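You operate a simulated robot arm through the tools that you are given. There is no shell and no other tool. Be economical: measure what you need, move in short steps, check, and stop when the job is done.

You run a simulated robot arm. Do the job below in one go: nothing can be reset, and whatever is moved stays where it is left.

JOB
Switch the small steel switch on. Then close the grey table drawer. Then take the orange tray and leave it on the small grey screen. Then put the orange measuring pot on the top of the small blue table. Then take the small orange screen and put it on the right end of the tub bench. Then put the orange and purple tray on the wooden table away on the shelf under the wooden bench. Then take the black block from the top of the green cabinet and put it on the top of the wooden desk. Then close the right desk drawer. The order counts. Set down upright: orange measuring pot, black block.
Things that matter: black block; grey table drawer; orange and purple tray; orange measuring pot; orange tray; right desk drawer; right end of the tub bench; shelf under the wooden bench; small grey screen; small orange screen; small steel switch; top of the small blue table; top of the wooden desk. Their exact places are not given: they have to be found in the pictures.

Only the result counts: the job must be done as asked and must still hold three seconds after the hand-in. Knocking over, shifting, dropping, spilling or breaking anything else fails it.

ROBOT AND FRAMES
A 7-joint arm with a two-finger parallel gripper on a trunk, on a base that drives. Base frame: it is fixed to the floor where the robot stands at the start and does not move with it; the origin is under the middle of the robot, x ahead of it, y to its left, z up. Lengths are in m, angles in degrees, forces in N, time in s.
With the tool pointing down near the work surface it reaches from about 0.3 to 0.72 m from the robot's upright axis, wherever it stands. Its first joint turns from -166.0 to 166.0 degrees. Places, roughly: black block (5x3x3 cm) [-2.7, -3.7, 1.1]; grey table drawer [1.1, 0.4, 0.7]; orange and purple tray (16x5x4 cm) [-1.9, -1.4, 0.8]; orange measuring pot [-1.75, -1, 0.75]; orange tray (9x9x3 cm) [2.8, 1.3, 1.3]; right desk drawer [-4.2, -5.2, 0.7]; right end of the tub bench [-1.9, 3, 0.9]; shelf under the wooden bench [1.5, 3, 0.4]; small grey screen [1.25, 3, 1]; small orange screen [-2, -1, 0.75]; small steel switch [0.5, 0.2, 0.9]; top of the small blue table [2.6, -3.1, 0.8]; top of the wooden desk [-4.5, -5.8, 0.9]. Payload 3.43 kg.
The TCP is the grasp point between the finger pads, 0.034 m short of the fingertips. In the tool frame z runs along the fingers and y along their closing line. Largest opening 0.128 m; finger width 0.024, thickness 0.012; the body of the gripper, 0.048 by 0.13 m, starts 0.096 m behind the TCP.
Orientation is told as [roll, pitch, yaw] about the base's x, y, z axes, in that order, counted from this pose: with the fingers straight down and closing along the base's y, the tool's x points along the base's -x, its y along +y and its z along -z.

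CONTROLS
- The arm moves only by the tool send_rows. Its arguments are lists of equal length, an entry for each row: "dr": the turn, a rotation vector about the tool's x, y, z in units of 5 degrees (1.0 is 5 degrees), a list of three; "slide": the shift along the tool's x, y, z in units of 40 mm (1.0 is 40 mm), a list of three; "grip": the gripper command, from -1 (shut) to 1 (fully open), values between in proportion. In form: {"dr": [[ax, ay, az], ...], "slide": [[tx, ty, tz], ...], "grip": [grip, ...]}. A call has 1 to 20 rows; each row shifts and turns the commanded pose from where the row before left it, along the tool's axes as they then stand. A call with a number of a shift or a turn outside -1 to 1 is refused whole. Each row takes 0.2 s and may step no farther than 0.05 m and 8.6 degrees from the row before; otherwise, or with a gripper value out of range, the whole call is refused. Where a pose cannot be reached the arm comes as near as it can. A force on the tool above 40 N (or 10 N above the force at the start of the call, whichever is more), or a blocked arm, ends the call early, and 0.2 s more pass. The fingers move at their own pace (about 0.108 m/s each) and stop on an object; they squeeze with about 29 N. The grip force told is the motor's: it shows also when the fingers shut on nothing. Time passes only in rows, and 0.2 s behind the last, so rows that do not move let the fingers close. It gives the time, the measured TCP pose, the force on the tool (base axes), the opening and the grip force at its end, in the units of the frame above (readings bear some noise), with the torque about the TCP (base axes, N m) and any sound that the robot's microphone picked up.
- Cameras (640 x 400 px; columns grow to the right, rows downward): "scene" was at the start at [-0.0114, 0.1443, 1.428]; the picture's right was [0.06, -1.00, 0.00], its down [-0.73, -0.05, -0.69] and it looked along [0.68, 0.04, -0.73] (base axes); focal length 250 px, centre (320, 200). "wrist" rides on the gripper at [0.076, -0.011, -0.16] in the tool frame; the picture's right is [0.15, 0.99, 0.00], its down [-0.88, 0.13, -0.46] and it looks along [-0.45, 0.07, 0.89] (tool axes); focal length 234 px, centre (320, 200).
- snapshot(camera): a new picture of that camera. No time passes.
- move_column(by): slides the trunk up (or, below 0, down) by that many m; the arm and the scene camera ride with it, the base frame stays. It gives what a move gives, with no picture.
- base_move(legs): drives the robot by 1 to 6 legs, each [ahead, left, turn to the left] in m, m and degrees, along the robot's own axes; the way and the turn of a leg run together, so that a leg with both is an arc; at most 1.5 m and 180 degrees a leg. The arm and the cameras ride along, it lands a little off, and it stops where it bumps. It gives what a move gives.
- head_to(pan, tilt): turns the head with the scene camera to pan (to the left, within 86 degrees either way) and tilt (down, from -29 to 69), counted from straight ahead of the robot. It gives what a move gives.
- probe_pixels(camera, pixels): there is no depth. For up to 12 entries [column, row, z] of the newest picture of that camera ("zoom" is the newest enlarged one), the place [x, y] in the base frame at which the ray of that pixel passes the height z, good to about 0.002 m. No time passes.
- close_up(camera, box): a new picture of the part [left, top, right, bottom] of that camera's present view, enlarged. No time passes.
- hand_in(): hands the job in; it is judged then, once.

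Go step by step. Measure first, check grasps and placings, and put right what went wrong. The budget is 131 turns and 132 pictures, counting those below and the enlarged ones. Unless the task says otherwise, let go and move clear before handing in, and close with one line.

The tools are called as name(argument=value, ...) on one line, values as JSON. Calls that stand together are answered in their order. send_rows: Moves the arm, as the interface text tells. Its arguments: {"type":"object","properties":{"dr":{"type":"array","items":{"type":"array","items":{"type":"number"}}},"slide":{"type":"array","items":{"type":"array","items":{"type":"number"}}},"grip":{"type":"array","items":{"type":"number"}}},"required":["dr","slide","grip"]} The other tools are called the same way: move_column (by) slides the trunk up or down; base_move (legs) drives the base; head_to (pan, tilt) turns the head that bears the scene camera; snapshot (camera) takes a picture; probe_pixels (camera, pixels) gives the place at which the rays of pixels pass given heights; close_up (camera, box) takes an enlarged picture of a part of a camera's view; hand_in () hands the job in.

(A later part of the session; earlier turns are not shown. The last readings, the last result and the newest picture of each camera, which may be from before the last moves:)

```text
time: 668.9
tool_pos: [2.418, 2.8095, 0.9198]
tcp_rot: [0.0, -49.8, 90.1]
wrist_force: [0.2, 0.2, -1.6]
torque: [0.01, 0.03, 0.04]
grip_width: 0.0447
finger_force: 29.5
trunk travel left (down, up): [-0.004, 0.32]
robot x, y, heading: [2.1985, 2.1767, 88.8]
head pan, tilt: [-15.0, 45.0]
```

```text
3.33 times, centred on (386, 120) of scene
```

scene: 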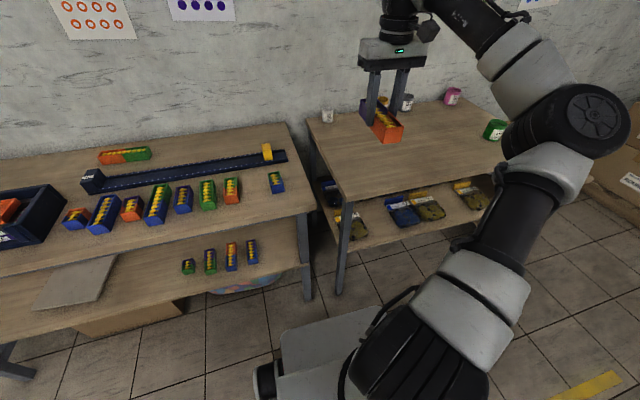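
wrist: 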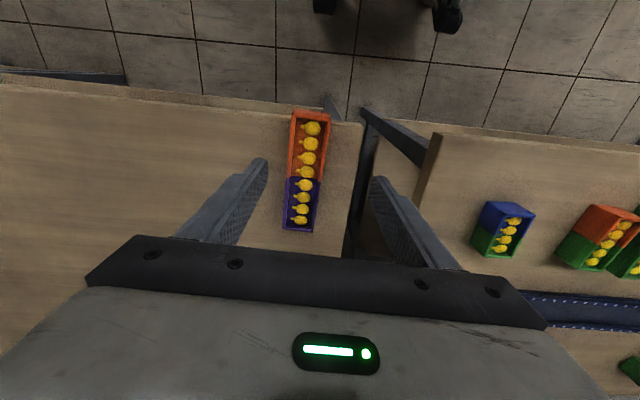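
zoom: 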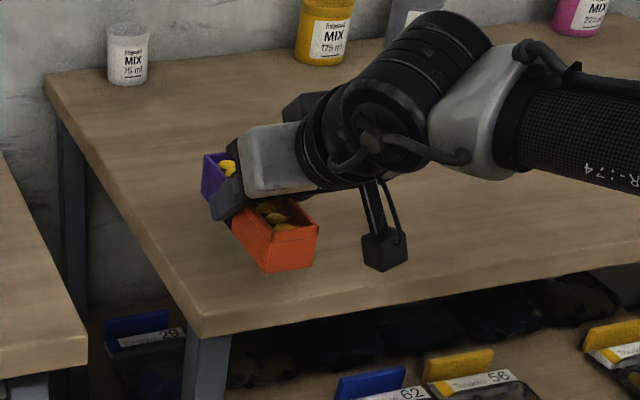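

The tray is held level by the tilted gripper. I'll lift, back away, strafe to x≈1.27 and lower in front of the shelf.

send_rows(dr=[[0, 0, 0], [0, 0, 0]], slide=[[-0.6, 0, -0.5], [-0.6, 0, -0.5]], grip=[-1, -1])

base_move(legs=[[-0.26, 0, 0], [0, 0.93, 0]])

send_rows(dr=[[0, 0, 0], [0, 0, 0], [0, 0, 0], [0, 0, 0], [0, 0, 0], [0, 0, 0], [0, 0, 0], [0, 0, 0], [0, 0, 0], [0, 0, 0], [0, 0, 0]], slide=[[0.766, 0, 0.643], [0.766, 0, 0.643], [0.766, 0, 0.643], [0.766, 0, 0.643], [0.766, 0, 0.643], [0.766, 0, 0.643], [0.766, 0, 0.643], [0.766, 0, 0.643], [0.766, 0, 0.643], [0.766, 0, 0.643], [0.766, 0, 0.643]], grip=[-1, -1, -1, -1, -1, -1, -1, -1, -1, -1, -1])

head_to(pan=0, tilt=45)

snapshot(camera="scene")

```text
time: 669.5
tool_pos: [2.4145, 2.8111, 0.9854]
tcp_rot: [0.1, -49.8, 89.9]
wrist_force: [-0.5, 0.5, -0.8]
torque: [0.0, 0.01, 0.0]
grip_width: 0.0446
finger_force: 28.8
trunk travel left (down, up): [-0.004, 0.32]
robot x, y, heading: [2.2011, 2.1761, 88.8]
head pan, tilt: [-15.0, 45.0]
```

```text
time: 679.4
tool_pos: [1.5302, 2.5758, 0.9849]
tcp_rot: [0.2, -49.8, 89.3]
wrist_force: [-0.9, 0.9, -1.5]
torque: [0.01, 0.0, -0.01]
grip_width: 0.045
finger_force: 29.2
trunk travel left (down, up): [-0.004, 0.32]
robot x, y, heading: [1.3095, 1.9449, 87.9]
head pan, tilt: [-15.0, 45.0]
stopped in leg 2: the robot was blocked; the commanded pose is now the measured one
```

```text
time: 681.8
tool_pos: [1.5273, 2.5761, 0.5462]
tcp_rot: [0.1, -50.0, 89.3]
wrist_force: [0.3, -0.6, -1.5]
torque: [0.0, 0.01, 0.04]
grip_width: 0.0447
finger_force: 29.3
trunk travel left (down, up): [-0.004, 0.32]
robot x, y, heading: [1.3065, 1.9427, 88.2]
head pan, tilt: [-15.0, 45.0]
```

```text
time: 682.6
tool_pos: [1.5283, 2.5771, 0.5458]
tcp_rot: [0.1, -49.9, 89.3]
wrist_force: [1.0, 0.1, 0.4]
torque: [0.03, -0.01, 0.01]
grip_width: 0.0445
finger_force: 29.2
trunk travel left (down, up): [-0.004, 0.32]
robot x, y, heading: [1.3084, 1.9449, 88.0]
head pan, tilt: [0.0, 45.0]
```

```text
14 pictures are left
```

scene: 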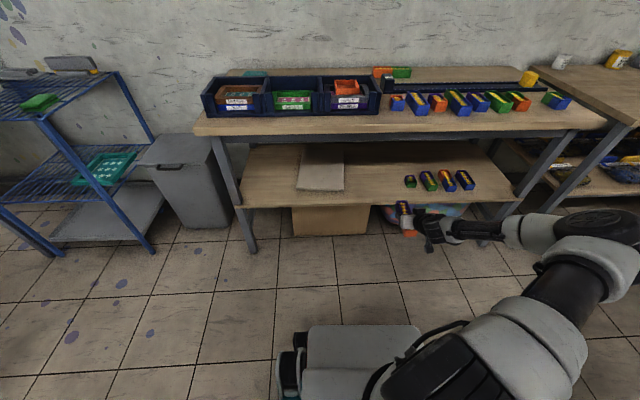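

The strafe was blocked at the end, most likely by the small table's corner, and I'll keep clear of that side. I'll probe the shelf edge from this view to fix its height.

probe_pixels(camera="scene", pixels=[[365, 202, 0.38], [365, 202, 0.42], [365, 202, 0.46], [410, 187, 0.42], [422, 190, 0.42], [344, 190, 0.42], [375, 185, 0.42], [365, 135, 0.85]])

```text
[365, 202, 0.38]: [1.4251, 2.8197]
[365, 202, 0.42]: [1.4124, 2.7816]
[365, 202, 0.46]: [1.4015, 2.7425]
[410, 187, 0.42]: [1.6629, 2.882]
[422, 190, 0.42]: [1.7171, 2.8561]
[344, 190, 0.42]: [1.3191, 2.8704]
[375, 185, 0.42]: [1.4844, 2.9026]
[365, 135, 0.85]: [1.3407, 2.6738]
```

The shelf top is at about 0.44 with its front edge at y≈2.76. I'll shift x to 1.49, drive in 0.3 m and descend to contact.

send_rows(dr=[[0, 0, 0], [0, 0, 0]], slide=[[0, 0.5, 0], [0, 0.5, 0]], grip=[-1, -1])

base_move(legs=[[0.3, 0, 0]])

send_rows(dr=[[0, 0, 0], [0, 0, 0], [0, 0, 0], [0, 0, 0], [0, 0, 0], [0, 0, 0], [0, 0, 0], [0, 0, 0], [0, 0, 0], [0, 0, 0], [0, 0, 0], [0, 0, 0], [0, 0, 0], [0, 0, 0], [0, 0, 0], [0, 0, 0]], slide=[[0.19, 0, 0.16], [0.19, 0, 0.16], [0.19, 0, 0.16], [0.115, 0, 0.096], [0.115, 0, 0.096], [0.115, 0, 0.096], [0.115, 0, 0.096], [0.115, 0, 0.096], [0.115, 0, 0.096], [0.115, 0, 0.096], [0.115, 0, 0.096], [0.115, 0, 0.096], [0.115, 0, 0.096], [0.115, 0, 0.096], [0.115, 0, 0.096], [0.115, 0, 0.096]], grip=[-1, -1, -1, -1, -1, -1, -1, -1, -1, -1, -1, -1, -1, -1, -1, -1])

snapshot(camera="scene")

```text
time: 683.2
tool_pos: [1.4895, 2.5766, 0.5458]
tcp_rot: [0.0, -49.9, 89.4]
wrist_force: [0.5, -0.4, -1.7]
torque: [0.01, -0.02, -0.03]
grip_width: 0.0445
finger_force: 29.0
trunk travel left (down, up): [-0.004, 0.32]
robot x, y, heading: [1.3057, 1.9462, 88.0]
head pan, tilt: [0.0, 45.0]
```

```text
time: 685.2
tool_pos: [1.4974, 2.871, 0.5453]
tcp_rot: [0.0, -49.9, 89.4]
wrist_force: [0.1, 0.0, -1.0]
torque: [-0.01, 0.0, 0.04]
grip_width: 0.0446
finger_force: 29.8
trunk travel left (down, up): [-0.004, 0.32]
robot x, y, heading: [1.3185, 2.2359, 88.1]
head pan, tilt: [0.0, 45.0]
```

```text
time: 688.6
tool_pos: [1.498, 2.8724, 0.4976]
tcp_rot: [0.1, -49.8, 89.4]
wrist_force: [-0.6, 0.6, -1.0]
torque: [0.01, -0.02, 0.03]
grip_width: 0.0448
finger_force: 29.0
out of reach, approached as far as the arm can: row 7, 8, 9, 10, 11, 12, 13, 14, 15, 16
trunk travel left (down, up): [-0.004, 0.32]
robot x, y, heading: [1.3154, 2.2369, 88.0]
head pan, tilt: [0.0, 45.0]
```

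```text
13 pictures are left
```

scene: 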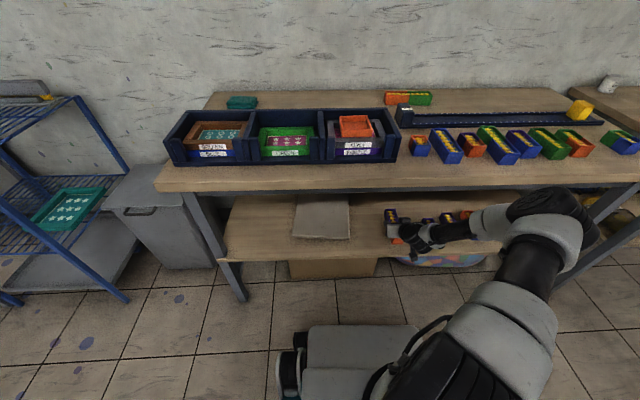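

The arm ran out of reach at z≈0.498. I'll pull it back 0.12 m, drive 0.12 m closer and continue down.

send_rows(dr=[[0, 0, 0], [0, 0, 0], [0, 0, 0]], slide=[[0.643, 0, -0.766], [0.643, 0, -0.766], [0.643, 0, -0.766]], grip=[-1, -1, -1])

base_move(legs=[[0.12, 0, 0]])

send_rows(dr=[[0, 0, 0], [0, 0, 0], [0, 0, 0], [0, 0, 0], [0, 0, 0], [0, 0, 0], [0, 0, 0], [0, 0, 0], [0, 0, 0], [0, 0, 0], [0, 0, 0]], slide=[[0.115, 0, 0.096], [0.115, 0, 0.096], [0.115, 0, 0.096], [0.115, 0, 0.096], [0.115, 0, 0.096], [0.115, 0, 0.096], [0.115, 0, 0.096], [0.115, 0, 0.096], [0.115, 0, 0.096], [0.115, 0, 0.096], [0.115, 0, 0.096]], grip=[-1, -1, -1, -1, -1, -1, -1, -1, -1, -1, -1])

```text
time: 689.4
tool_pos: [1.4958, 2.7523, 0.4985]
tcp_rot: [0.0, -49.7, 89.6]
wrist_force: [-0.3, -0.7, -1.3]
torque: [0.03, -0.03, -0.02]
grip_width: 0.0448
finger_force: 29.3
trunk travel left (down, up): [-0.004, 0.32]
robot x, y, heading: [1.3179, 2.2379, 88.2]
head pan, tilt: [0.0, 45.0]
```

```text
time: 690.6
tool_pos: [1.5026, 2.8697, 0.4977]
tcp_rot: [0.1, -49.8, 89.3]
wrist_force: [-0.6, -0.5, -1.5]
torque: [0.04, -0.03, -0.02]
grip_width: 0.0445
finger_force: 29.0
trunk travel left (down, up): [-0.004, 0.32]
robot x, y, heading: [1.3195, 2.3571, 88.3]
head pan, tilt: [0.0, 45.0]
```

```text
time: 693.0
tool_pos: [1.5024, 2.869, 0.497]
tcp_rot: [0.0, -49.7, 89.3]
wrist_force: [-0.4, 0.8, -0.6]
torque: [0.01, -0.02, -0.03]
grip_width: 0.0446
finger_force: 29.1
out of reach, approached as far as the arm can: row 1, 2, 3, 4, 5, 6, 7, 8, 9, 10, 11
trunk travel left (down, up): [-0.004, 0.32]
robot x, y, heading: [1.318, 2.3567, 87.7]
head pan, tilt: [0.0, 45.0]
```

Reach stops at z≈0.497 regardless of distance, about 2 cm above the shelf. I'll back out and test in free space whether a more central arm position goes lower.

base_move(legs=[[-0.3, 0, 0]])

send_rows(dr=[[0, 0, 0], [0, 0, 0], [0, 0, 0], [0, 0, 0], [0, 0, 0], [0, 0, 0], [0, 0, 0], [0, 0, 0], [0, 0, 0], [0, 0, 0]], slide=[[0, 0.9, 0], [0, 0.9, 0], [0, 0.9, 0], [0, 0.9, 0], [0, 0.9, 0], [0.23, 0, 0.193], [0.23, 0, 0.193], [0.23, 0, 0.193], [0.23, 0, 0.193], [0.23, 0, 0.193]], grip=[-1, -1, -1, -1, -1, -1, -1, -1, -1, -1])

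send_rows(dr=[[0, 0, 0], [0, 0, 0], [0, 0, 0], [0, 0, 0], [0, 0, 0], [0, 0, 0]], slide=[[-0.643, 0, 0.766], [-0.643, 0, 0.766], [0.23, 0, 0.193], [0.23, 0, 0.193], [0.23, 0, 0.193], [0.23, 0, 0.193]], grip=[-1, -1, -1, -1, -1, -1])

```text
time: 695.1
tool_pos: [1.4911, 2.5696, 0.4969]
tcp_rot: [0.1, -49.6, 89.5]
wrist_force: [0.0, 0.3, -1.8]
torque: [0.02, 0.0, -0.01]
grip_width: 0.0447
finger_force: 29.1
trunk travel left (down, up): [-0.004, 0.32]
robot x, y, heading: [1.3095, 2.0562, 88.4]
head pan, tilt: [0.0, 45.0]
```

```text
time: 697.3
tool_pos: [1.3116, 2.5783, 0.5059]
tcp_rot: [0.1, -49.6, 89.6]
wrist_force: [0.1, -0.2, -0.1]
torque: [-0.02, 0.01, 0.0]
grip_width: 0.0449
finger_force: 28.6
out of reach, approached as far as the arm can: row 1, 3, 6, 7, 8, 9, 10
trunk travel left (down, up): [-0.004, 0.32]
robot x, y, heading: [1.3126, 2.0558, 88.3]
head pan, tilt: [0.0, 45.0]
```

```text
time: 698.7
tool_pos: [1.3142, 2.6559, 0.4934]
tcp_rot: [0.1, -49.7, 89.6]
wrist_force: [-0.3, -1.3, -1.4]
torque: [0.0, -0.02, -0.01]
grip_width: 0.0446
finger_force: 29.2
out of reach, approached as far as the arm can: row 4, 5, 6
trunk travel left (down, up): [-0.004, 0.32]
robot x, y, heading: [1.3111, 2.0555, 87.9]
head pan, tilt: [0.0, 45.0]
```

I'll test how a slightly different tilt (±10°) changes the lowest reachable height.

send_rows(dr=[[0, -1, 0], [0, -1, 0], [0, 0, 0], [0, 0, 0], [0, 0, 0]], slide=[[0, 0, 0], [0, 0, 0], [0.26, 0, 0.15], [0.26, 0, 0.15], [0.26, 0, 0.15]], grip=[-1, -1, -1, -1, -1])

send_rows(dr=[[0, 1, 0], [0, 1, 0], [0, 1, 0], [0, 1, 0], [0, 0, 0], [0, 0, 0], [0, 0, 0]], slide=[[0, 0, 0], [0, 0, 0], [0, 0, 0], [0, 0, 0], [0.19, 0, 0.23], [0.19, 0, 0.23], [0.19, 0, 0.23]], grip=[-1, -1, -1, -1, -1, -1, -1])

```text
time: 699.9
tool_pos: [1.3139, 2.6592, 0.5301]
tcp_rot: [0.0, -59.7, 89.4]
wrist_force: [-0.2, 0.3, -0.4]
torque: [0.0, -0.02, -0.02]
grip_width: 0.0444
finger_force: 29.0
out of reach, approached as far as the arm can: row 1, 2, 3, 4, 5
trunk travel left (down, up): [-0.004, 0.32]
robot x, y, heading: [1.3101, 2.0557, 88.2]
head pan, tilt: [0.0, 45.0]
```

```text
time: 701.5
tool_pos: [1.3131, 2.6598, 0.4935]
tcp_rot: [0.0, -39.7, 89.5]
wrist_force: [0.2, 0.5, -0.5]
torque: [0.02, -0.03, 0.0]
grip_width: 0.0444
finger_force: 29.0
trunk travel left (down, up): [-0.004, 0.32]
robot x, y, heading: [1.3072, 2.0558, 88.1]
head pan, tilt: [0.0, 45.0]
```

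A 40° tilt goes lower than 50°, so a 45° tilt (tray only 5° nose-down) should just reach the shelf. I'll raise a little, set 45°, strafe the base to line up, drive in and descend to contact.

send_rows(dr=[[0, -1, 0], [0, 0, 0]], slide=[[-0.64, 0, -0.7], [-0.2, 0, -0.2]], grip=[-1, -1])

base_move(legs=[[0, -0.19, 1], [0.215, 0, 0]])

send_rows(dr=[[0, 0, 0], [0, 0, 0], [0, 0, 0], [0, 0, 0], [0, 0, 0], [0, 0, 0], [0, 0, 0], [0, 0, 0], [0, 0, 0], [0, 0, 0], [0, 0, 0], [0, 0, 0], [0, 0, 0]], slide=[[0.177, 0, 0.177], [0.177, 0, 0.177], [0.177, 0, 0.177], [0.106, 0, 0.106], [0.106, 0, 0.106], [0.106, 0, 0.106], [0.106, 0, 0.106], [0.106, 0, 0.106], [0.106, 0, 0.106], [0.106, 0, 0.106], [0.106, 0, 0.106], [0.106, 0, 0.106], [0.106, 0, 0.106]], grip=[-1, -1, -1, -1, -1, -1, -1, -1, -1, -1, -1, -1, -1])

close_up(camera="scene", box=[240, 130, 496, 290])

```text
time: 702.1
tool_pos: [1.3135, 2.6619, 0.5464]
tcp_rot: [0.1, -44.6, 89.4]
wrist_force: [0.4, 0.5, -1.0]
torque: [-0.01, -0.02, 0.0]
grip_width: 0.0448
finger_force: 28.8
trunk travel left (down, up): [-0.004, 0.32]
robot x, y, heading: [1.3064, 2.0535, 88.3]
head pan, tilt: [0.0, 45.0]
```

```text
time: 705.8
tool_pos: [1.4995, 2.8681, 0.545]
tcp_rot: [0.1, -44.6, 90.5]
wrist_force: [0.3, 0.6, -0.3]
torque: [0.0, -0.02, 0.01]
grip_width: 0.0445
finger_force: 28.5
trunk travel left (down, up): [-0.004, 0.32]
robot x, y, heading: [1.5071, 2.2577, 89.2]
head pan, tilt: [0.0, 45.0]
```

```text
time: 708.6
tool_pos: [1.499, 2.867, 0.4754]
tcp_rot: [0.1, -44.6, 90.5]
wrist_force: [-0.4, 0.1, -0.7]
torque: [0.01, -0.01, 0.0]
grip_width: 0.0447
finger_force: 29.0
out of reach, approached as far as the arm can: row 11, 12, 13
trunk travel left (down, up): [-0.004, 0.32]
robot x, y, heading: [1.5047, 2.2627, 89.2]
head pan, tilt: [0.0, 45.0]
```

```text
2.50 times, centred on (368, 210) of scene
```

zoom: 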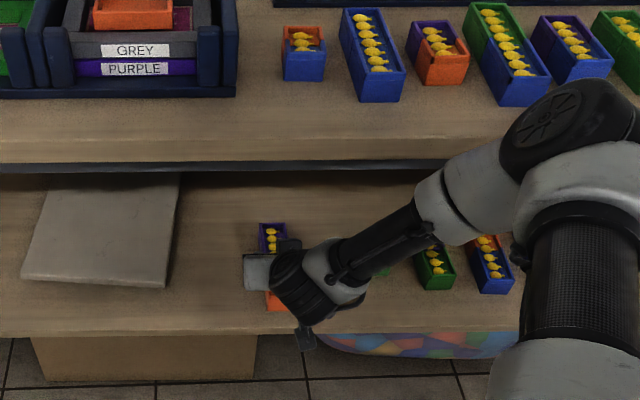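

There's still no contact at z 0.475. I'll relax the tilt by another 3° and continue down until the nose touches.

send_rows(dr=[[0, 0.6, 0], [0, 0, 0], [0, 0, 0], [0, 0, 0], [0, 0, 0], [0, 0, 0], [0, 0, 0]], slide=[[0, 0, 0], [0.1, 0, 0.11], [0.1, 0, 0.11], [0.1, 0, 0.11], [0.1, 0, 0.11], [0.1, 0, 0.11], [0, 0, 0]], grip=[-1, -1, -1, -1, -1, -1, -1])

```text
time: 710.2
tool_pos: [1.4982, 2.8678, 0.4679]
tcp_rot: [0.1, -41.7, 90.5]
wrist_force: [0.2, 0.2, -0.3]
torque: [0.02, -0.03, 0.0]
grip_width: 0.0446
finger_force: 28.9
out of reach, approached as far as the arm can: row 4, 5, 6
trunk travel left (down, up): [-0.004, 0.32]
robot x, y, heading: [1.5049, 2.2628, 89.1]
head pan, tilt: [0.0, 45.0]
```

send_rows(dr=[[0, 0.7, 0], [0, 0, 0], [0, 0, 0], [0, 0, 0], [0, 0, 0], [0, 0, 0]], slide=[[0, 0, 0], [0.09, 0, 0.12], [0.09, 0, 0.12], [0.09, 0, 0.12], [0.09, 0, 0.12], [0, 0, 0]], grip=[-1, -1, -1, -1, -1, -1])

snapshot(camera="wrist")

```text
time: 711.6
tool_pos: [1.4985, 2.8672, 0.4604]
tcp_rot: [0.0, -38.3, 90.4]
wrist_force: [-3.2, 2.7, 9.4]
torque: [0.84, 0.05, 0.23]
grip_width: 0.0446
finger_force: 29.1
out of reach, approached as far as the arm can: row 3, 4, 5
trunk travel left (down, up): [-0.004, 0.32]
robot x, y, heading: [1.5057, 2.263, 89.2]
head pan, tilt: [0.0, 45.0]
```

```text
11 pictures are left
```

wrist: 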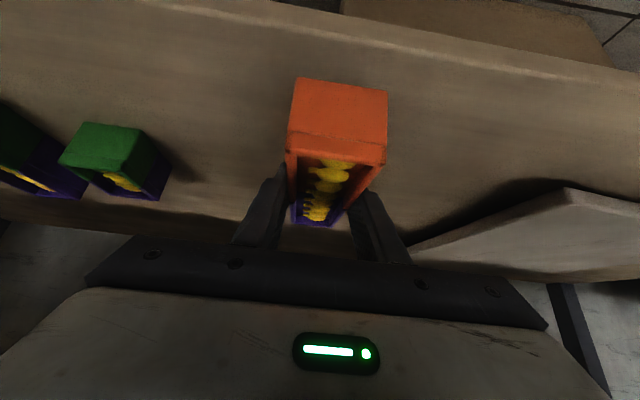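

The nose is on the shelf (9 N, torque 0.84) with the rear about 3 cm up. I'll open the fingers by about 1 mm per side so the rear settles between them, then open further.

send_rows(dr=[[0, 0, 0], [0, 0, 0], [0, 0, 0], [0, 0, 0], [0, 0, 0]], slide=[[0, 0, 0], [0, 0, 0], [0, 0, 0], [0, 0, 0], [0, 0, 0]], grip=[-0.285, -0.28, -0.27, -0.26, -0.25])

close_up(camera="wrist", box=[220, 50, 460, 250])

```text
time: 712.8
tool_pos: [1.4976, 2.8673, 0.4592]
tcp_rot: [0.1, -38.2, 90.5]
wrist_force: [0.5, -0.8, 0.6]
torque: [-0.02, 0.04, 0.0]
grip_width: 0.048
finger_force: 0.1
trunk travel left (down, up): [-0.004, 0.32]
robot x, y, heading: [1.5048, 2.2652, 89.3]
head pan, tilt: [0.0, 45.0]
```

```text
2.00 times, centred on (340, 150) of wrist
```

zoom: 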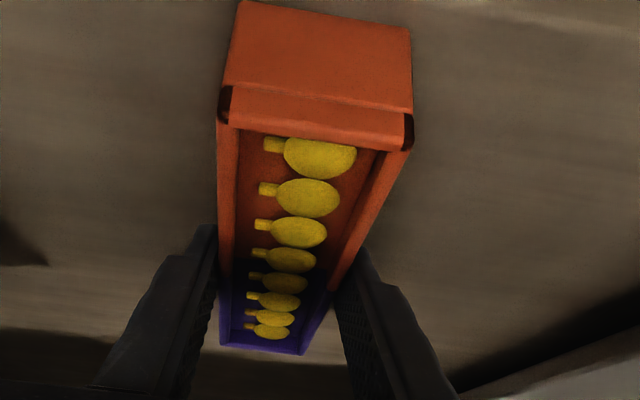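

The tray settled level on the shelf with all 8 pieces. I'll open wider, withdraw along the tool axis and back out.

send_rows(dr=[[0, 0, 0], [0, 0, 0], [0, 0, 0], [0, 0, 0], [0, 0, 0], [0, 0, 0], [0, 0, 0]], slide=[[0, 0, 0], [0, 0, 0], [0, 0, -0.3], [0, 0, -0.6], [0, 0, -0.9], [0.3, 0, -0.9], [0.3, 0, -0.9]], grip=[0.1, 0.1, 0.1, 0.1, 0.1, 0.1, 0.1])

base_move(legs=[[-0.22, 0, 0.7]])

send_rows(dr=[[0, 1, 0], [0, 1, 0], [0, 1, 0], [0, 1, 0], [0, 1, 0], [0, 1, 0], [0, 1, 0], [0, 0.65, 0], [0, 0, 0], [0, 0, 0], [0, 0, 0], [0, 0, 0], [0, 0, 0]], slide=[[0, 0, -0.9], [0, 0, -0.9], [0, 0, -0.9], [0, 0, -0.9], [0, 0, -0.9], [0, 0, -0.9], [0, 0, -0.9], [0, 0, -0.9], [0, 0, -0.9], [0, 0, -0.9], [0, 0, -0.9], [0, 0, -0.9], [0, 0, -0.9]], grip=[-1, -1, -1, -1, -1, -1, -1, -1, -1, -1, -1, -1, -1])

snapshot(camera="scene")

```text
time: 714.4
tool_pos: [1.497, 2.7597, 0.557]
tcp_rot: [0.1, -38.1, 90.5]
wrist_force: [0.2, -0.1, 0.1]
torque: [-0.03, 0.0, 0.0]
grip_width: 0.0707
finger_force: 0.0
trunk travel left (down, up): [-0.004, 0.32]
robot x, y, heading: [1.5062, 2.2606, 89.1]
head pan, tilt: [0.0, 45.0]
```

```text
time: 716.1
tool_pos: [1.4899, 2.5371, 0.5563]
tcp_rot: [0.0, -38.3, 91.2]
wrist_force: [-0.2, 1.0, -0.5]
torque: [-0.01, -0.02, -0.02]
grip_width: 0.0703
finger_force: 0.0
trunk travel left (down, up): [-0.004, 0.32]
robot x, y, heading: [1.5002, 2.044, 89.7]
head pan, tilt: [0.0, 45.0]
```

```text
time: 718.9
tool_pos: [1.4902, 2.4372, 0.9986]
tcp_rot: [0.1, 0.0, 91.1]
wrist_force: [0.3, 1.3, 0.1]
torque: [-0.01, 0.01, -0.01]
grip_width: 0.0
finger_force: 29.2
trunk travel left (down, up): [-0.004, 0.32]
robot x, y, heading: [1.5035, 2.0452, 89.8]
head pan, tilt: [0.0, 45.0]
```

```text
9 pictures are left
```

scene: 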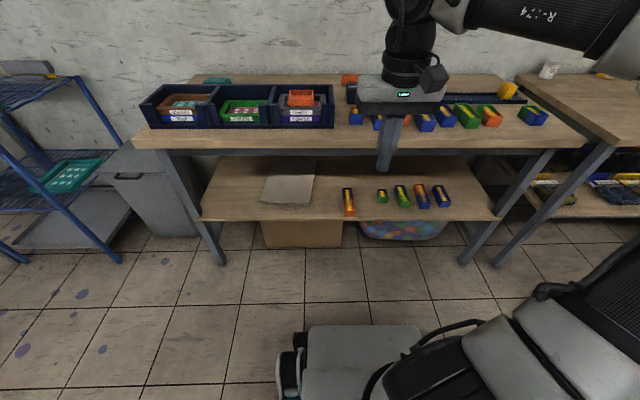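

The tray is on the shelf near (1.49, 2.86). Next is the black block near (−2.7, −3.7), so I'll raise the trunk and take the known eastern route round the roller rack.

move_column(by=0.2)

base_move(legs=[[0, -0.24, 0], [0, 0, 180], [1.5, 0, 0], [1.5, 0, 0], [0, 0, 90], [0.95, 0, 0]])

```text
time: 721.1
tool_pos: [1.4894, 2.4373, 1.1991]
tcp_rot: [0.0, 0.0, 91.2]
wrist_force: [0.9, 0.7, -0.2]
torque: [0.02, 0.0, 0.01]
grip_width: 0.0
finger_force: 28.9
trunk travel left (down, up): [-0.204, 0.12]
robot x, y, heading: [1.5029, 2.0438, 89.8]
head pan, tilt: [0.0, 45.0]
```

```text
time: 754.1
tool_pos: [3.0624, -0.9324, 1.2002]
tcp_rot: [0.0, 0.0, 1.7]
wrist_force: [-0.4, 0.8, -0.6]
torque: [-0.02, 0.01, 0.01]
grip_width: 0.0
finger_force: 28.8
trunk travel left (down, up): [-0.204, 0.12]
robot x, y, heading: [2.6658, -0.9495, 0.4]
head pan, tilt: [0.0, 45.0]
```

base_move(legs=[[0.98, 0, -0.4], [0, 0, -90], [1.45, 0, 0], [1.45, 0, 0], [0, 0, -90], [1.2, 0, 0]])

head_to(pan=0, tilt=18)

snapshot(camera="scene")

```text
time: 786.2
tool_pos: [2.1745, -3.9081, 1.1988]
tcp_rot: [0.0, 0.0, -175.6]
wrist_force: [1.2, 0.4, -0.1]
torque: [-0.04, 0.0, -0.01]
grip_width: 0.0001
finger_force: 28.8
trunk travel left (down, up): [-0.204, 0.12]
robot x, y, heading: [2.5667, -3.8731, -176.9]
head pan, tilt: [0.0, 45.0]
```

```text
time: 787.1
tool_pos: [2.1731, -3.9077, 1.1989]
tcp_rot: [0.0, 0.0, -175.6]
wrist_force: [0.0, -0.1, -0.3]
torque: [0.03, -0.01, 0.0]
grip_width: 0.0
finger_force: 28.8
trunk travel left (down, up): [-0.204, 0.12]
robot x, y, heading: [2.5691, -3.8712, -177.0]
head pan, tilt: [0.0, 18.0]
```

```text
8 pictures are left
```

scene: 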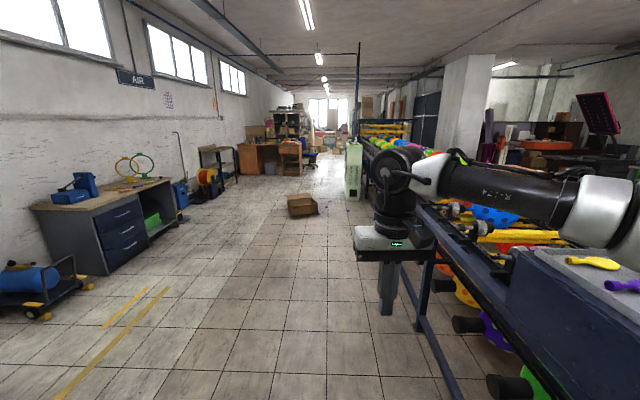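

The green cabinet is at (353,168) beside the rack, and the wooden desk is further off at about (262,157) with a box on the floor at (302,206). I'll probe the positions.

probe_pixels(camera="scene", pixels=[[290, 217, 0], [320, 213, 0], [347, 197, 0], [362, 196, 0], [346, 143, 1.08], [362, 143, 1.08], [455, 398, 0], [384, 232, 0], [280, 175, 0], [302, 181, 0], [248, 173, 0], [290, 148, 0.75]])

close_up(camera="scene", box=[210, 95, 402, 215])

```text
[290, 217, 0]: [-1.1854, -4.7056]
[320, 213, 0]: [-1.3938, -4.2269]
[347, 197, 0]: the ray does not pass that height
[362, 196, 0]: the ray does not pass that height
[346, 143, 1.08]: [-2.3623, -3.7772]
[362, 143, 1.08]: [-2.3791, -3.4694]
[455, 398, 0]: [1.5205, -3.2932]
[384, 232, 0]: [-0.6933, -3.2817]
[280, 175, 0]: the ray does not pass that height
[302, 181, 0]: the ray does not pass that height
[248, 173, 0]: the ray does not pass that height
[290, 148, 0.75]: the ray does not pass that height
```

```text
3.33 times, centred on (306, 155) of scene
```

zoom: 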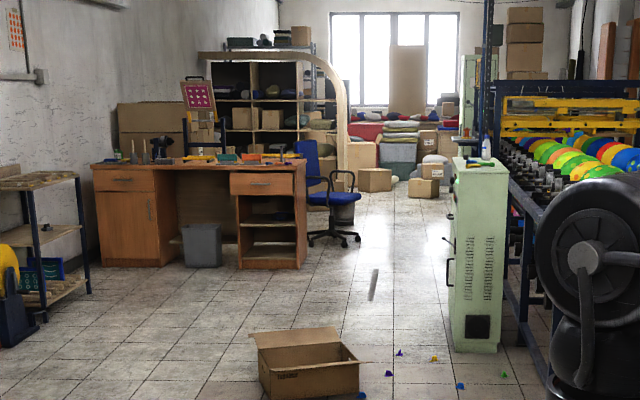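

There are small caps on the floor around the open box that I must not run over. I'll probe them, and the desk region.

probe_pixels(camera="scene", pixels=[[327, 206.5, 0], [340, 202.5, 0], [361, 208, 0], [348, 211, 0], [318, 213.5, 0], [286, 205, 0], [303, 212, 0.02], [140, 272, 0], [180, 222, 0], [216, 192, 0.3], [205, 200, 0]])

```text
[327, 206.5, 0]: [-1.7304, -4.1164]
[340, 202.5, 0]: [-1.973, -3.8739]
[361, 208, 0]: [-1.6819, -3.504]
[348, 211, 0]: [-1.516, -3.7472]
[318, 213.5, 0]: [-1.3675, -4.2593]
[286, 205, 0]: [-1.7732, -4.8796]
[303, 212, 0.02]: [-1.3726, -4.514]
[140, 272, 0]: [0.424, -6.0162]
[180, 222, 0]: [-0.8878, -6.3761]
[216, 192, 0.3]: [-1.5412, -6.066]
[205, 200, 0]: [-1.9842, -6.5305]
```

The caps lie between the box and the cabinet, but the lane at y≈−5.4 south of the box is clear. I'll go round that way and come up to the cabinet's south side.

base_move(legs=[[0, 0, -3], [1.3, 0, 0], [1.3, 0, 0], [0, 0, 90], [1.48, 0, 0], [0, 0, -90]])

```text
time: 815.0
tool_pos: [-0.4312, -5.3733, 1.1997]
tcp_rot: [0.0, 0.0, -177.9]
wrist_force: [-0.2, 0.4, -0.4]
torque: [0.0, 0.02, -0.01]
grip_width: 0.0001
finger_force: 28.1
trunk travel left (down, up): [-0.204, 0.12]
robot x, y, heading: [-0.0355, -5.3569, -179.6]
head pan, tilt: [0.0, 18.0]
```

base_move(legs=[[1.33, 0, 0], [1.33, 0, 0], [0, 0, -90], [0.85, 0, 0]])

head_to(pan=0, tilt=30)

snapshot(camera="scene")

```text
time: 836.2
tool_pos: [-2.6886, -4.1114, 1.1996]
tcp_rot: [0.0, 0.0, 89.1]
wrist_force: [0.2, 0.1, -0.2]
torque: [-0.01, 0.0, -0.03]
grip_width: 0.0
finger_force: 28.9
trunk travel left (down, up): [-0.204, 0.12]
robot x, y, heading: [-2.6885, -4.5101, 87.9]
head pan, tilt: [0.0, 18.0]
```

```text
time: 837.0
tool_pos: [-2.6885, -4.111, 1.2002]
tcp_rot: [0.1, 0.0, 89.3]
wrist_force: [1.5, -0.2, -0.2]
torque: [0.04, 0.01, 0.03]
grip_width: 0.0
finger_force: 28.8
trunk travel left (down, up): [-0.204, 0.12]
robot x, y, heading: [-2.6899, -4.5075, 87.5]
head pan, tilt: [0.0, 30.0]
```

```text
6 pictures are left
```

scene: 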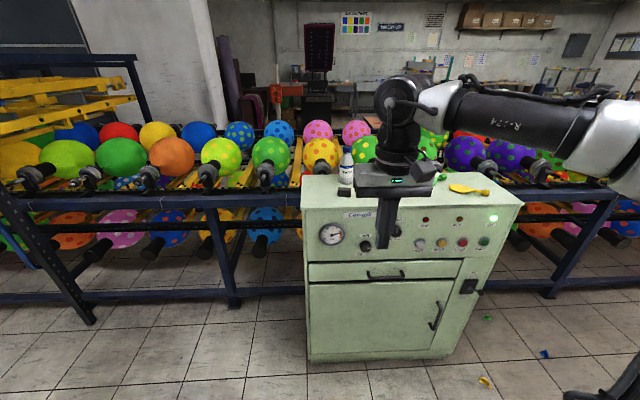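

The cabinet's top holds a bottle, a yellow spoon and dark items near (368,170) and (428,182), partly hidden by the gripper. I'll raise the trunk, move in above and look with the wrist camera.

move_column(by=0.12)

base_move(legs=[[0.14, 0, 2]])

send_rows(dr=[[0, 0, 0], [0, 0, 0], [0, 0, 0], [0, 0, 0], [0, 0, 0]], slide=[[-0.8, 0, 0], [-0.8, 0, 0], [-0.8, 0, 0], [-0.8, 0, 0], [-0.8, 0, 0]], grip=[1, 1, 1, 1, 1])

snapshot(camera="wrist")

```text
time: 838.5
tool_pos: [-2.6893, -4.1107, 1.3192]
tcp_rot: [0.0, 0.0, 89.1]
wrist_force: [0.0, 0.3, -0.2]
torque: [-0.02, 0.0, 0.02]
grip_width: 0.0001
finger_force: 28.9
trunk travel left (down, up): [-0.324, 0.0]
robot x, y, heading: [-2.6902, -4.5112, 87.8]
head pan, tilt: [0.0, 30.0]
```

```text
time: 839.8
tool_pos: [-2.6993, -3.9718, 1.3199]
tcp_rot: [0.1, 0.1, 91.3]
wrist_force: [-0.5, -0.1, -0.5]
torque: [-0.05, 0.0, 0.03]
grip_width: 0.0
finger_force: 29.6
trunk travel left (down, up): [-0.324, 0.0]
robot x, y, heading: [-2.689, -4.3671, 89.9]
head pan, tilt: [0.0, 30.0]
```

```text
time: 841.0
tool_pos: [-2.7034, -3.8127, 1.3203]
tcp_rot: [0.1, 0.1, 91.4]
wrist_force: [0.0, 0.4, 0.4]
torque: [-0.02, 0.01, 0.03]
grip_width: 0.1278
finger_force: 0.0
trunk travel left (down, up): [-0.324, 0.0]
robot x, y, heading: [-2.6895, -4.3694, 89.8]
head pan, tilt: [0.0, 30.0]
```

```text
5 pictures are left
5 turns are left
```

wrist: 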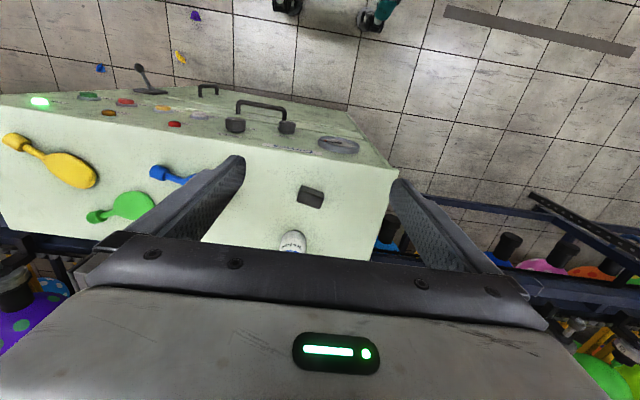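

Only 5 turns remain, so I'll combine steps. From this picture the block is at about (−2.709, −3.68), long axis along x. I'll descend by force, grip, lift, then drive toward the desk and look.

send_rows(dr=[[0, 0, 0], [0, 0, 0], [0, 0, 0], [0, 0, 0], [0, 0, 0], [0, 0, 0], [0, 0, 0], [0, 0, 0], [0, 0, 0], [0, 0, 0]], slide=[[0, 0, 0.875], [0, 0, 0.875], [0, 0, 0.875], [0, 0, 0.875], [-0.825, 0.015, 0], [-0.825, 0.015, 0], [-0.825, 0.015, 0], [-0.825, 0.015, 0], [0, 0, 0.5], [0, 0, 0.5]], grip=[1, 1, 1, 1, 1, 1, 1, 1, 1, 1])

send_rows(dr=[[0, 0, 0], [0, 0, 0], [0, 0, 0], [0, 0, 0], [0, 0, 0], [0, 0, 0], [0, 0, 0], [0, 0, 0], [0, 0, 0], [0, 0, 0], [0, 0, 0], [0, 0, 0], [0, 0, 0]], slide=[[0, 0, 0.25], [0, 0, 0.25], [0, 0, 0.25], [0, 0, 0.25], [0, 0, 0.25], [0, 0, 0.25], [0, 0, 0.25], [0, 0, 0.25], [0, 0, 0.25], [0, 0, 0.25], [0, 0, 0.25], [0, 0, 0.25], [0, 0, 0]], grip=[1, 1, 1, 1, 1, 1, 1, 1, 1, 1, 1, 1, 1])

send_rows(dr=[[0, 0, 0], [0, 0, 0], [0, 0, 0], [0, 0, 0], [0, 0, 0], [0, 0, 0], [0, 0, 0], [0, 0, 0], [0, 0, 0]], slide=[[0, 0, -0.08], [0, 0, 0], [0, 0, 0], [0, 0, 0], [0, 0, 0], [0, 0, -0.5], [0, 0, -0.8], [0, 0, -0.8], [0.5, 0, -0.6]], grip=[1, -1, -1, -1, -1, -1, -1, -1, -1])

snapshot(camera="wrist")

send_rows(dr=[[0, 0, 0], [0, 0, 0], [0, 0, 0], [0, 0, 0], [0, 0, 0], [0, 0, 0]], slide=[[0.8, 0, -0.4], [0.8, 0, -0.4], [0.9, 0, 0], [0.9, 0, 0], [0.9, 0, 0], [0.9, 0, 0]], grip=[-1, -1, -1, -1, -1, -1])

base_move(legs=[[-0.55, 0, 0], [0, 0, 90], [0, 0.28, 0], [0.4, 0, 0]])

head_to(pan=0, tilt=35)

snapshot(camera="scene")

probe_pixels(camera="scene", pixels=[[320, 120, 0.8], [320, 150, 0.8], [320, 180, 0.8], [320, 210, 0.8], [250, 150, 0.8], [400, 150, 0.8], [320, 150, 0.7], [320, 180, 0.7], [320, 210, 0.7], [250, 210, 0.7], [400, 210, 0.7], [250, 210, 0.8]])

```text
time: 843.2
tool_pos: [-2.7068, -3.6815, 1.1387]
tcp_rot: [0.1, 0.0, 91.3]
wrist_force: [0.6, 0.2, 0.2]
torque: [-0.01, 0.04, 0.02]
grip_width: 0.1281
finger_force: 0.1
trunk travel left (down, up): [-0.324, 0.0]
robot x, y, heading: [-2.6866, -4.3683, 90.0]
head pan, tilt: [0.0, 30.0]
```

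```text
time: 844.8
tool_pos: [-2.7098, -3.6806, 1.0835]
tcp_rot: [0.0, -0.8, 91.2]
wrist_force: [0.3, -8.3, 13.7]
torque: [-0.41, -0.36, -0.13]
grip_width: 0.1279
finger_force: 0.0
trunk travel left (down, up): [-0.324, 0.0]
robot x, y, heading: [-2.6842, -4.3715, 89.9]
head pan, tilt: [0.0, 30.0]
stopped in row 7: the force on the tool passed its limit at 49 N (the readings are from after the stop); the commanded pose is now the measured one
```

```text
time: 846.8
tool_pos: [-2.7088, -3.7004, 1.1919]
tcp_rot: [0.0, -0.6, 91.3]
wrist_force: [0.2, 0.0, 0.0]
torque: [0.02, 0.0, 0.02]
grip_width: 0.0487
finger_force: 29.2
trunk travel left (down, up): [-0.324, 0.0]
robot x, y, heading: [-2.6829, -4.3714, 90.2]
head pan, tilt: [0.0, 30.0]
```

```text
4 pictures are left
```

wrist: 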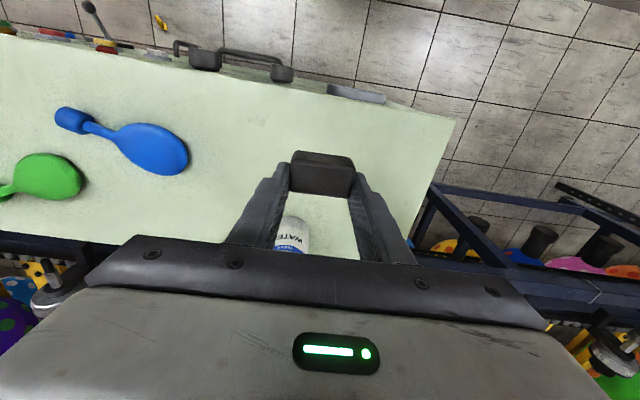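

```text
time: 848.2
tool_pos: [-2.7049, -3.909, 1.2197]
tcp_rot: [0.0, -0.6, 91.2]
wrist_force: [0.5, 0.1, -0.7]
torque: [0.0, -0.04, -0.01]
grip_width: 0.049
finger_force: 28.8
trunk travel left (down, up): [-0.324, 0.0]
robot x, y, heading: [-2.6894, -4.3678, 90.0]
head pan, tilt: [0.0, 30.0]
```

```text
time: 860.2
tool_pos: [-3.5493, -5.2169, 1.2201]
tcp_rot: [0.0, -0.6, -178.7]
wrist_force: [0.9, 0.3, -0.5]
torque: [0.06, 0.03, -0.03]
grip_width: 0.0486
finger_force: 29.2
trunk travel left (down, up): [-0.324, 0.0]
robot x, y, heading: [-3.0882, -5.1979, 179.8]
head pan, tilt: [0.0, 30.0]
```

```text
time: 860.9
tool_pos: [-3.5501, -5.2171, 1.2205]
tcp_rot: [0.0, -0.6, -178.9]
wrist_force: [0.0, -1.0, -1.2]
torque: [-0.01, 0.0, -0.03]
grip_width: 0.0488
finger_force: 29.1
trunk travel left (down, up): [-0.324, 0.0]
robot x, y, heading: [-3.0901, -5.2019, 179.7]
head pan, tilt: [0.0, 35.0]
```

```text
3 pictures are left
```

scene: 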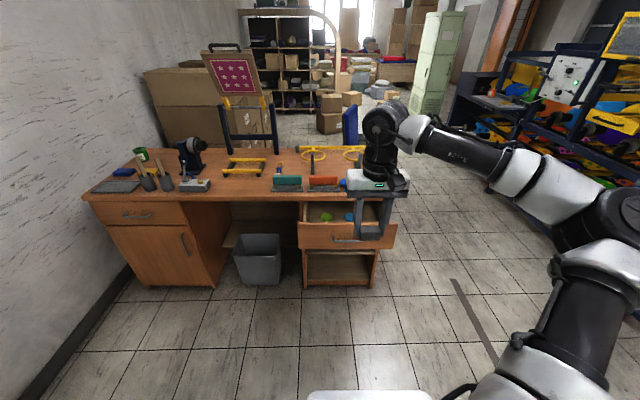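

```text
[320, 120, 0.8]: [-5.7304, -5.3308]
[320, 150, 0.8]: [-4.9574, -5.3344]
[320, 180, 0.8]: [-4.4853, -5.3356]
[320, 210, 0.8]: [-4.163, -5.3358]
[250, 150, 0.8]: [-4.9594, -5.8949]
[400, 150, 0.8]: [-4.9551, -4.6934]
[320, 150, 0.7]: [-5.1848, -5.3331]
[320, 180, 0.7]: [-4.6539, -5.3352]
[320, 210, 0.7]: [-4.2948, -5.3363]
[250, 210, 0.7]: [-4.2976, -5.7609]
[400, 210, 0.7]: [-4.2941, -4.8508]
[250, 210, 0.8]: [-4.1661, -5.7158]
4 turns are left
```

The block is held (0.049). The desk top is at z≈0.80 with its front edge at x≈−4.25, a clear spot is near (−4.37, −5.8), and the right drawer is open about 14 cm. I'll place the block there by force, verify, and move in front of the drawer with the tool tilted.

base_move(legs=[[0, 0.6, 0], [0.61, 0, 0]])

move_column(by=-0.15)

send_rows(dr=[[0, 0.1, 0], [0, 0, 0], [0, 0, 0], [0, 0, 0], [0, 0, 0], [0, 0, 0], [0, 0, 0], [0, 0, 0], [0, 0, 0], [0, 0, 0], [0, 0, 0]], slide=[[-0.86, 0, 0], [-0.86, 0, 0], [-0.86, 0, 0], [-0.86, 0, 0], [-0.86, 0, 0], [-0.86, 0, 0], [0, 0, 0.95], [0, 0, 0.95], [0, 0, 0.95], [0, 0, 0.8], [0, 0, 0.6]], grip=[-1, -1, -1, -1, -1, -1, -1, -1, -1, -1, -1])

send_rows(dr=[[0, 0, 0], [0, 0, 0], [0, 0, 0], [0, 0, 0], [0, 0, 0], [0, 0, 0], [0, 0, 0], [0, 0, 0], [0, 0, 0], [0, 0, 0], [0, 0, 0], [0, 0, 0], [0, 0, 0], [0, 0, 0], [0, 0, 0], [0, 0, 0], [0, 0, 0], [0, 0, 0], [0, 0, 0], [0, 0, 0]], slide=[[0, 0, 0.15], [0, 0, 0.15], [0, 0, 0.15], [0, 0, 0.15], [0, 0, 0.15], [0, 0, 0.15], [0, 0, 0.15], [0, 0, 0.15], [0, 0, 0.15], [0, 0, 0.15], [0, 0, 0.15], [0, 0, 0.15], [0, 0, 0.15], [0, 0, 0.15], [0, 0, 0.15], [0, 0, 0.15], [0, 0, 0.15], [0, 0, 0.15], [0, 0, 0.15], [0, 0, 0.15]], grip=[-1, -1, -1, -1, -1, -1, -1, -1, -1, -1, -1, -1, -1, -1, -1, -1, -1, -1, -1, -1])

send_rows(dr=[[0, 0, 0], [0, 0, 0], [0, 0, 0], [0, 0, 0], [0, 0, 0], [0, 0, 0], [0, 0, 0], [0, 0, 0], [0, 0, 0], [0, 0, 0], [0, 0, 0], [0, 0, 0]], slide=[[0, 0, -0.03], [0, 0, 0], [0, 0, 0], [0, 0, -0.4], [0, 0, -0.9], [0, 0, -1], [0, 0, -1], [0, 0, -1], [0.9, 0, -0.3], [0.9, 0, 0], [0.9, 0, 0], [0.9, 0, 0]], grip=[0.2, 0.2, 0.2, 0.2, 0.2, 0.2, 0.2, -1, -1, -1, -1, -1])

base_move(legs=[[-0.22, 0, 0], [0, -0.6, 0]])

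send_rows(dr=[[0, -1, 0], [0, -1, 0], [0, -1, 0], [0, -1, 0], [0, -1, 0], [0, -1, 0], [0, -1, 0], [0, -1, 0], [0, -1, 0], [0, -1, 0], [0, -1, 0], [0, -1, 0], [0, -1, 0], [0, -1, 0]], slide=[[0, 0, 0], [0, 0, 0], [0, 0, 0], [0, 0, 0], [0, 0, 0], [0, 0, 0], [0, 0, 0], [0, 0, 0], [0, 0, 0], [0, 0, 0], [0, 0, 0], [0, 0, 0], [0, 0, 0], [0, 0, 0]], grip=[-1, -1, -1, -1, -1, -1, -1, -1, -1, -1, -1, -1, -1, -1])

head_to(pan=15, tilt=42)

snapshot(camera="scene")

probe_pixels(camera="scene", pixels=[[320, 200, 0.8], [320, 250, 0.7], [320, 300, 0.7], [380, 250, 0.7], [420, 250, 0.7], [420, 300, 0.7], [380, 300, 0.7], [460, 250, 0.7], [460, 300, 0.7], [420, 275, 0.65], [380, 275, 0.65], [420, 225, 0.7]])

```text
time: 870.0
tool_pos: [-4.1619, -5.7982, 1.221]
tcp_rot: [-0.1, -0.6, -179.0]
wrist_force: [1.0, 0.8, -0.5]
torque: [0.01, 0.0, 0.01]
grip_width: 0.0488
finger_force: 29.0
trunk travel left (down, up): [-0.324, 0.0]
robot x, y, heading: [-3.699, -5.7802, 179.4]
head pan, tilt: [0.0, 35.0]
```

```text
time: 871.8
tool_pos: [-4.1609, -5.7978, 1.0705]
tcp_rot: [0.0, -0.6, -179.0]
wrist_force: [-0.2, 0.2, -0.3]
torque: [0.02, 0.0, 0.05]
grip_width: 0.0489
finger_force: 29.0
trunk travel left (down, up): [-0.174, 0.15]
robot x, y, heading: [-3.6994, -5.7821, 179.6]
head pan, tilt: [0.0, 35.0]
```

```text
time: 874.2
tool_pos: [-4.3677, -5.801, 0.9011]
tcp_rot: [0.0, -0.2, -179.0]
wrist_force: [-0.4, 1.0, -0.3]
torque: [-0.01, 0.02, -0.02]
grip_width: 0.0487
finger_force: 29.2
trunk travel left (down, up): [-0.174, 0.15]
robot x, y, heading: [-3.7026, -5.782, 179.4]
head pan, tilt: [0.0, 35.0]
```

```text
time: 875.0
tool_pos: [-4.3697, -5.8025, 0.8947]
tcp_rot: [0.1, -0.7, -179.0]
wrist_force: [3.4, -0.8, 16.7]
torque: [0.46, -0.32, -0.1]
grip_width: 0.0487
finger_force: 29.5
trunk travel left (down, up): [-0.174, 0.15]
robot x, y, heading: [-3.703, -5.7797, 179.5]
head pan, tilt: [0.0, 35.0]
stopped in row 3: the force on the tool passed its limit at 46 N (the readings are from after the stop); the commanded pose is now the measured one
```

```text
time: 877.6
tool_pos: [-4.2242, -5.7973, 1.0749]
tcp_rot: [0.1, -0.5, -179.1]
wrist_force: [-0.1, 0.1, -0.3]
torque: [0.03, -0.02, 0.01]
grip_width: 0.0
finger_force: 28.8
trunk travel left (down, up): [-0.174, 0.15]
robot x, y, heading: [-3.6962, -5.782, 179.5]
head pan, tilt: [0.0, 35.0]
```

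```text
time: 885.1
tool_pos: [-4.0071, -5.2002, 1.0745]
tcp_rot: [0.0, -0.5, -178.6]
wrist_force: [-0.2, 0.5, -0.6]
torque: [0.02, 0.0, 0.0]
grip_width: 0.0002
finger_force: 29.0
trunk travel left (down, up): [-0.174, 0.15]
robot x, y, heading: [-3.482, -5.1793, -179.9]
head pan, tilt: [0.0, 35.0]
```

```text
time: 888.1
tool_pos: [-4.007, -5.1992, 1.0753]
tcp_rot: [0.3, -70.4, -178.8]
wrist_force: [0.2, 0.7, -0.3]
torque: [0.0, 0.0, 0.02]
grip_width: 0.0001
finger_force: 29.2
trunk travel left (down, up): [-0.174, 0.15]
robot x, y, heading: [-3.4813, -5.1805, -179.7]
head pan, tilt: [0.0, 35.0]
```

```text
time: 888.9
tool_pos: [-4.008, -5.1996, 1.0736]
tcp_rot: [0.1, -70.4, -178.7]
wrist_force: [-0.4, 1.2, 0.1]
torque: [-0.01, 0.01, -0.03]
grip_width: 0.0
finger_force: 29.7
trunk travel left (down, up): [-0.174, 0.15]
robot x, y, heading: [-3.4876, -5.1803, -179.9]
head pan, tilt: [15.0, 42.0]
```

```text
2 pictures are left
```

scene: 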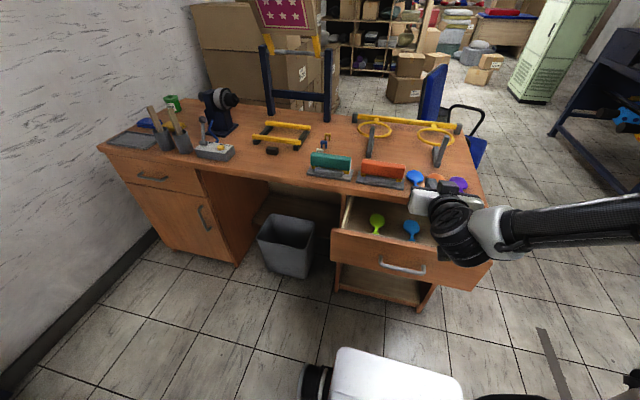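

```text
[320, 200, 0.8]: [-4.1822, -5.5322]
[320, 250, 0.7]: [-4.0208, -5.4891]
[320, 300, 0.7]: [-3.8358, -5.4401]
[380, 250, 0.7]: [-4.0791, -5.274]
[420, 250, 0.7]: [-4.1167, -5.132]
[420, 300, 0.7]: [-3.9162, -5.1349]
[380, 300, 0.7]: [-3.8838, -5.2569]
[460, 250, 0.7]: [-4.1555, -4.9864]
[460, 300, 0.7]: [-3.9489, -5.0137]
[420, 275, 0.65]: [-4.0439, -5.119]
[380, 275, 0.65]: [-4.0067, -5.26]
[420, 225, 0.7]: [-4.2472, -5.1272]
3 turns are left
```

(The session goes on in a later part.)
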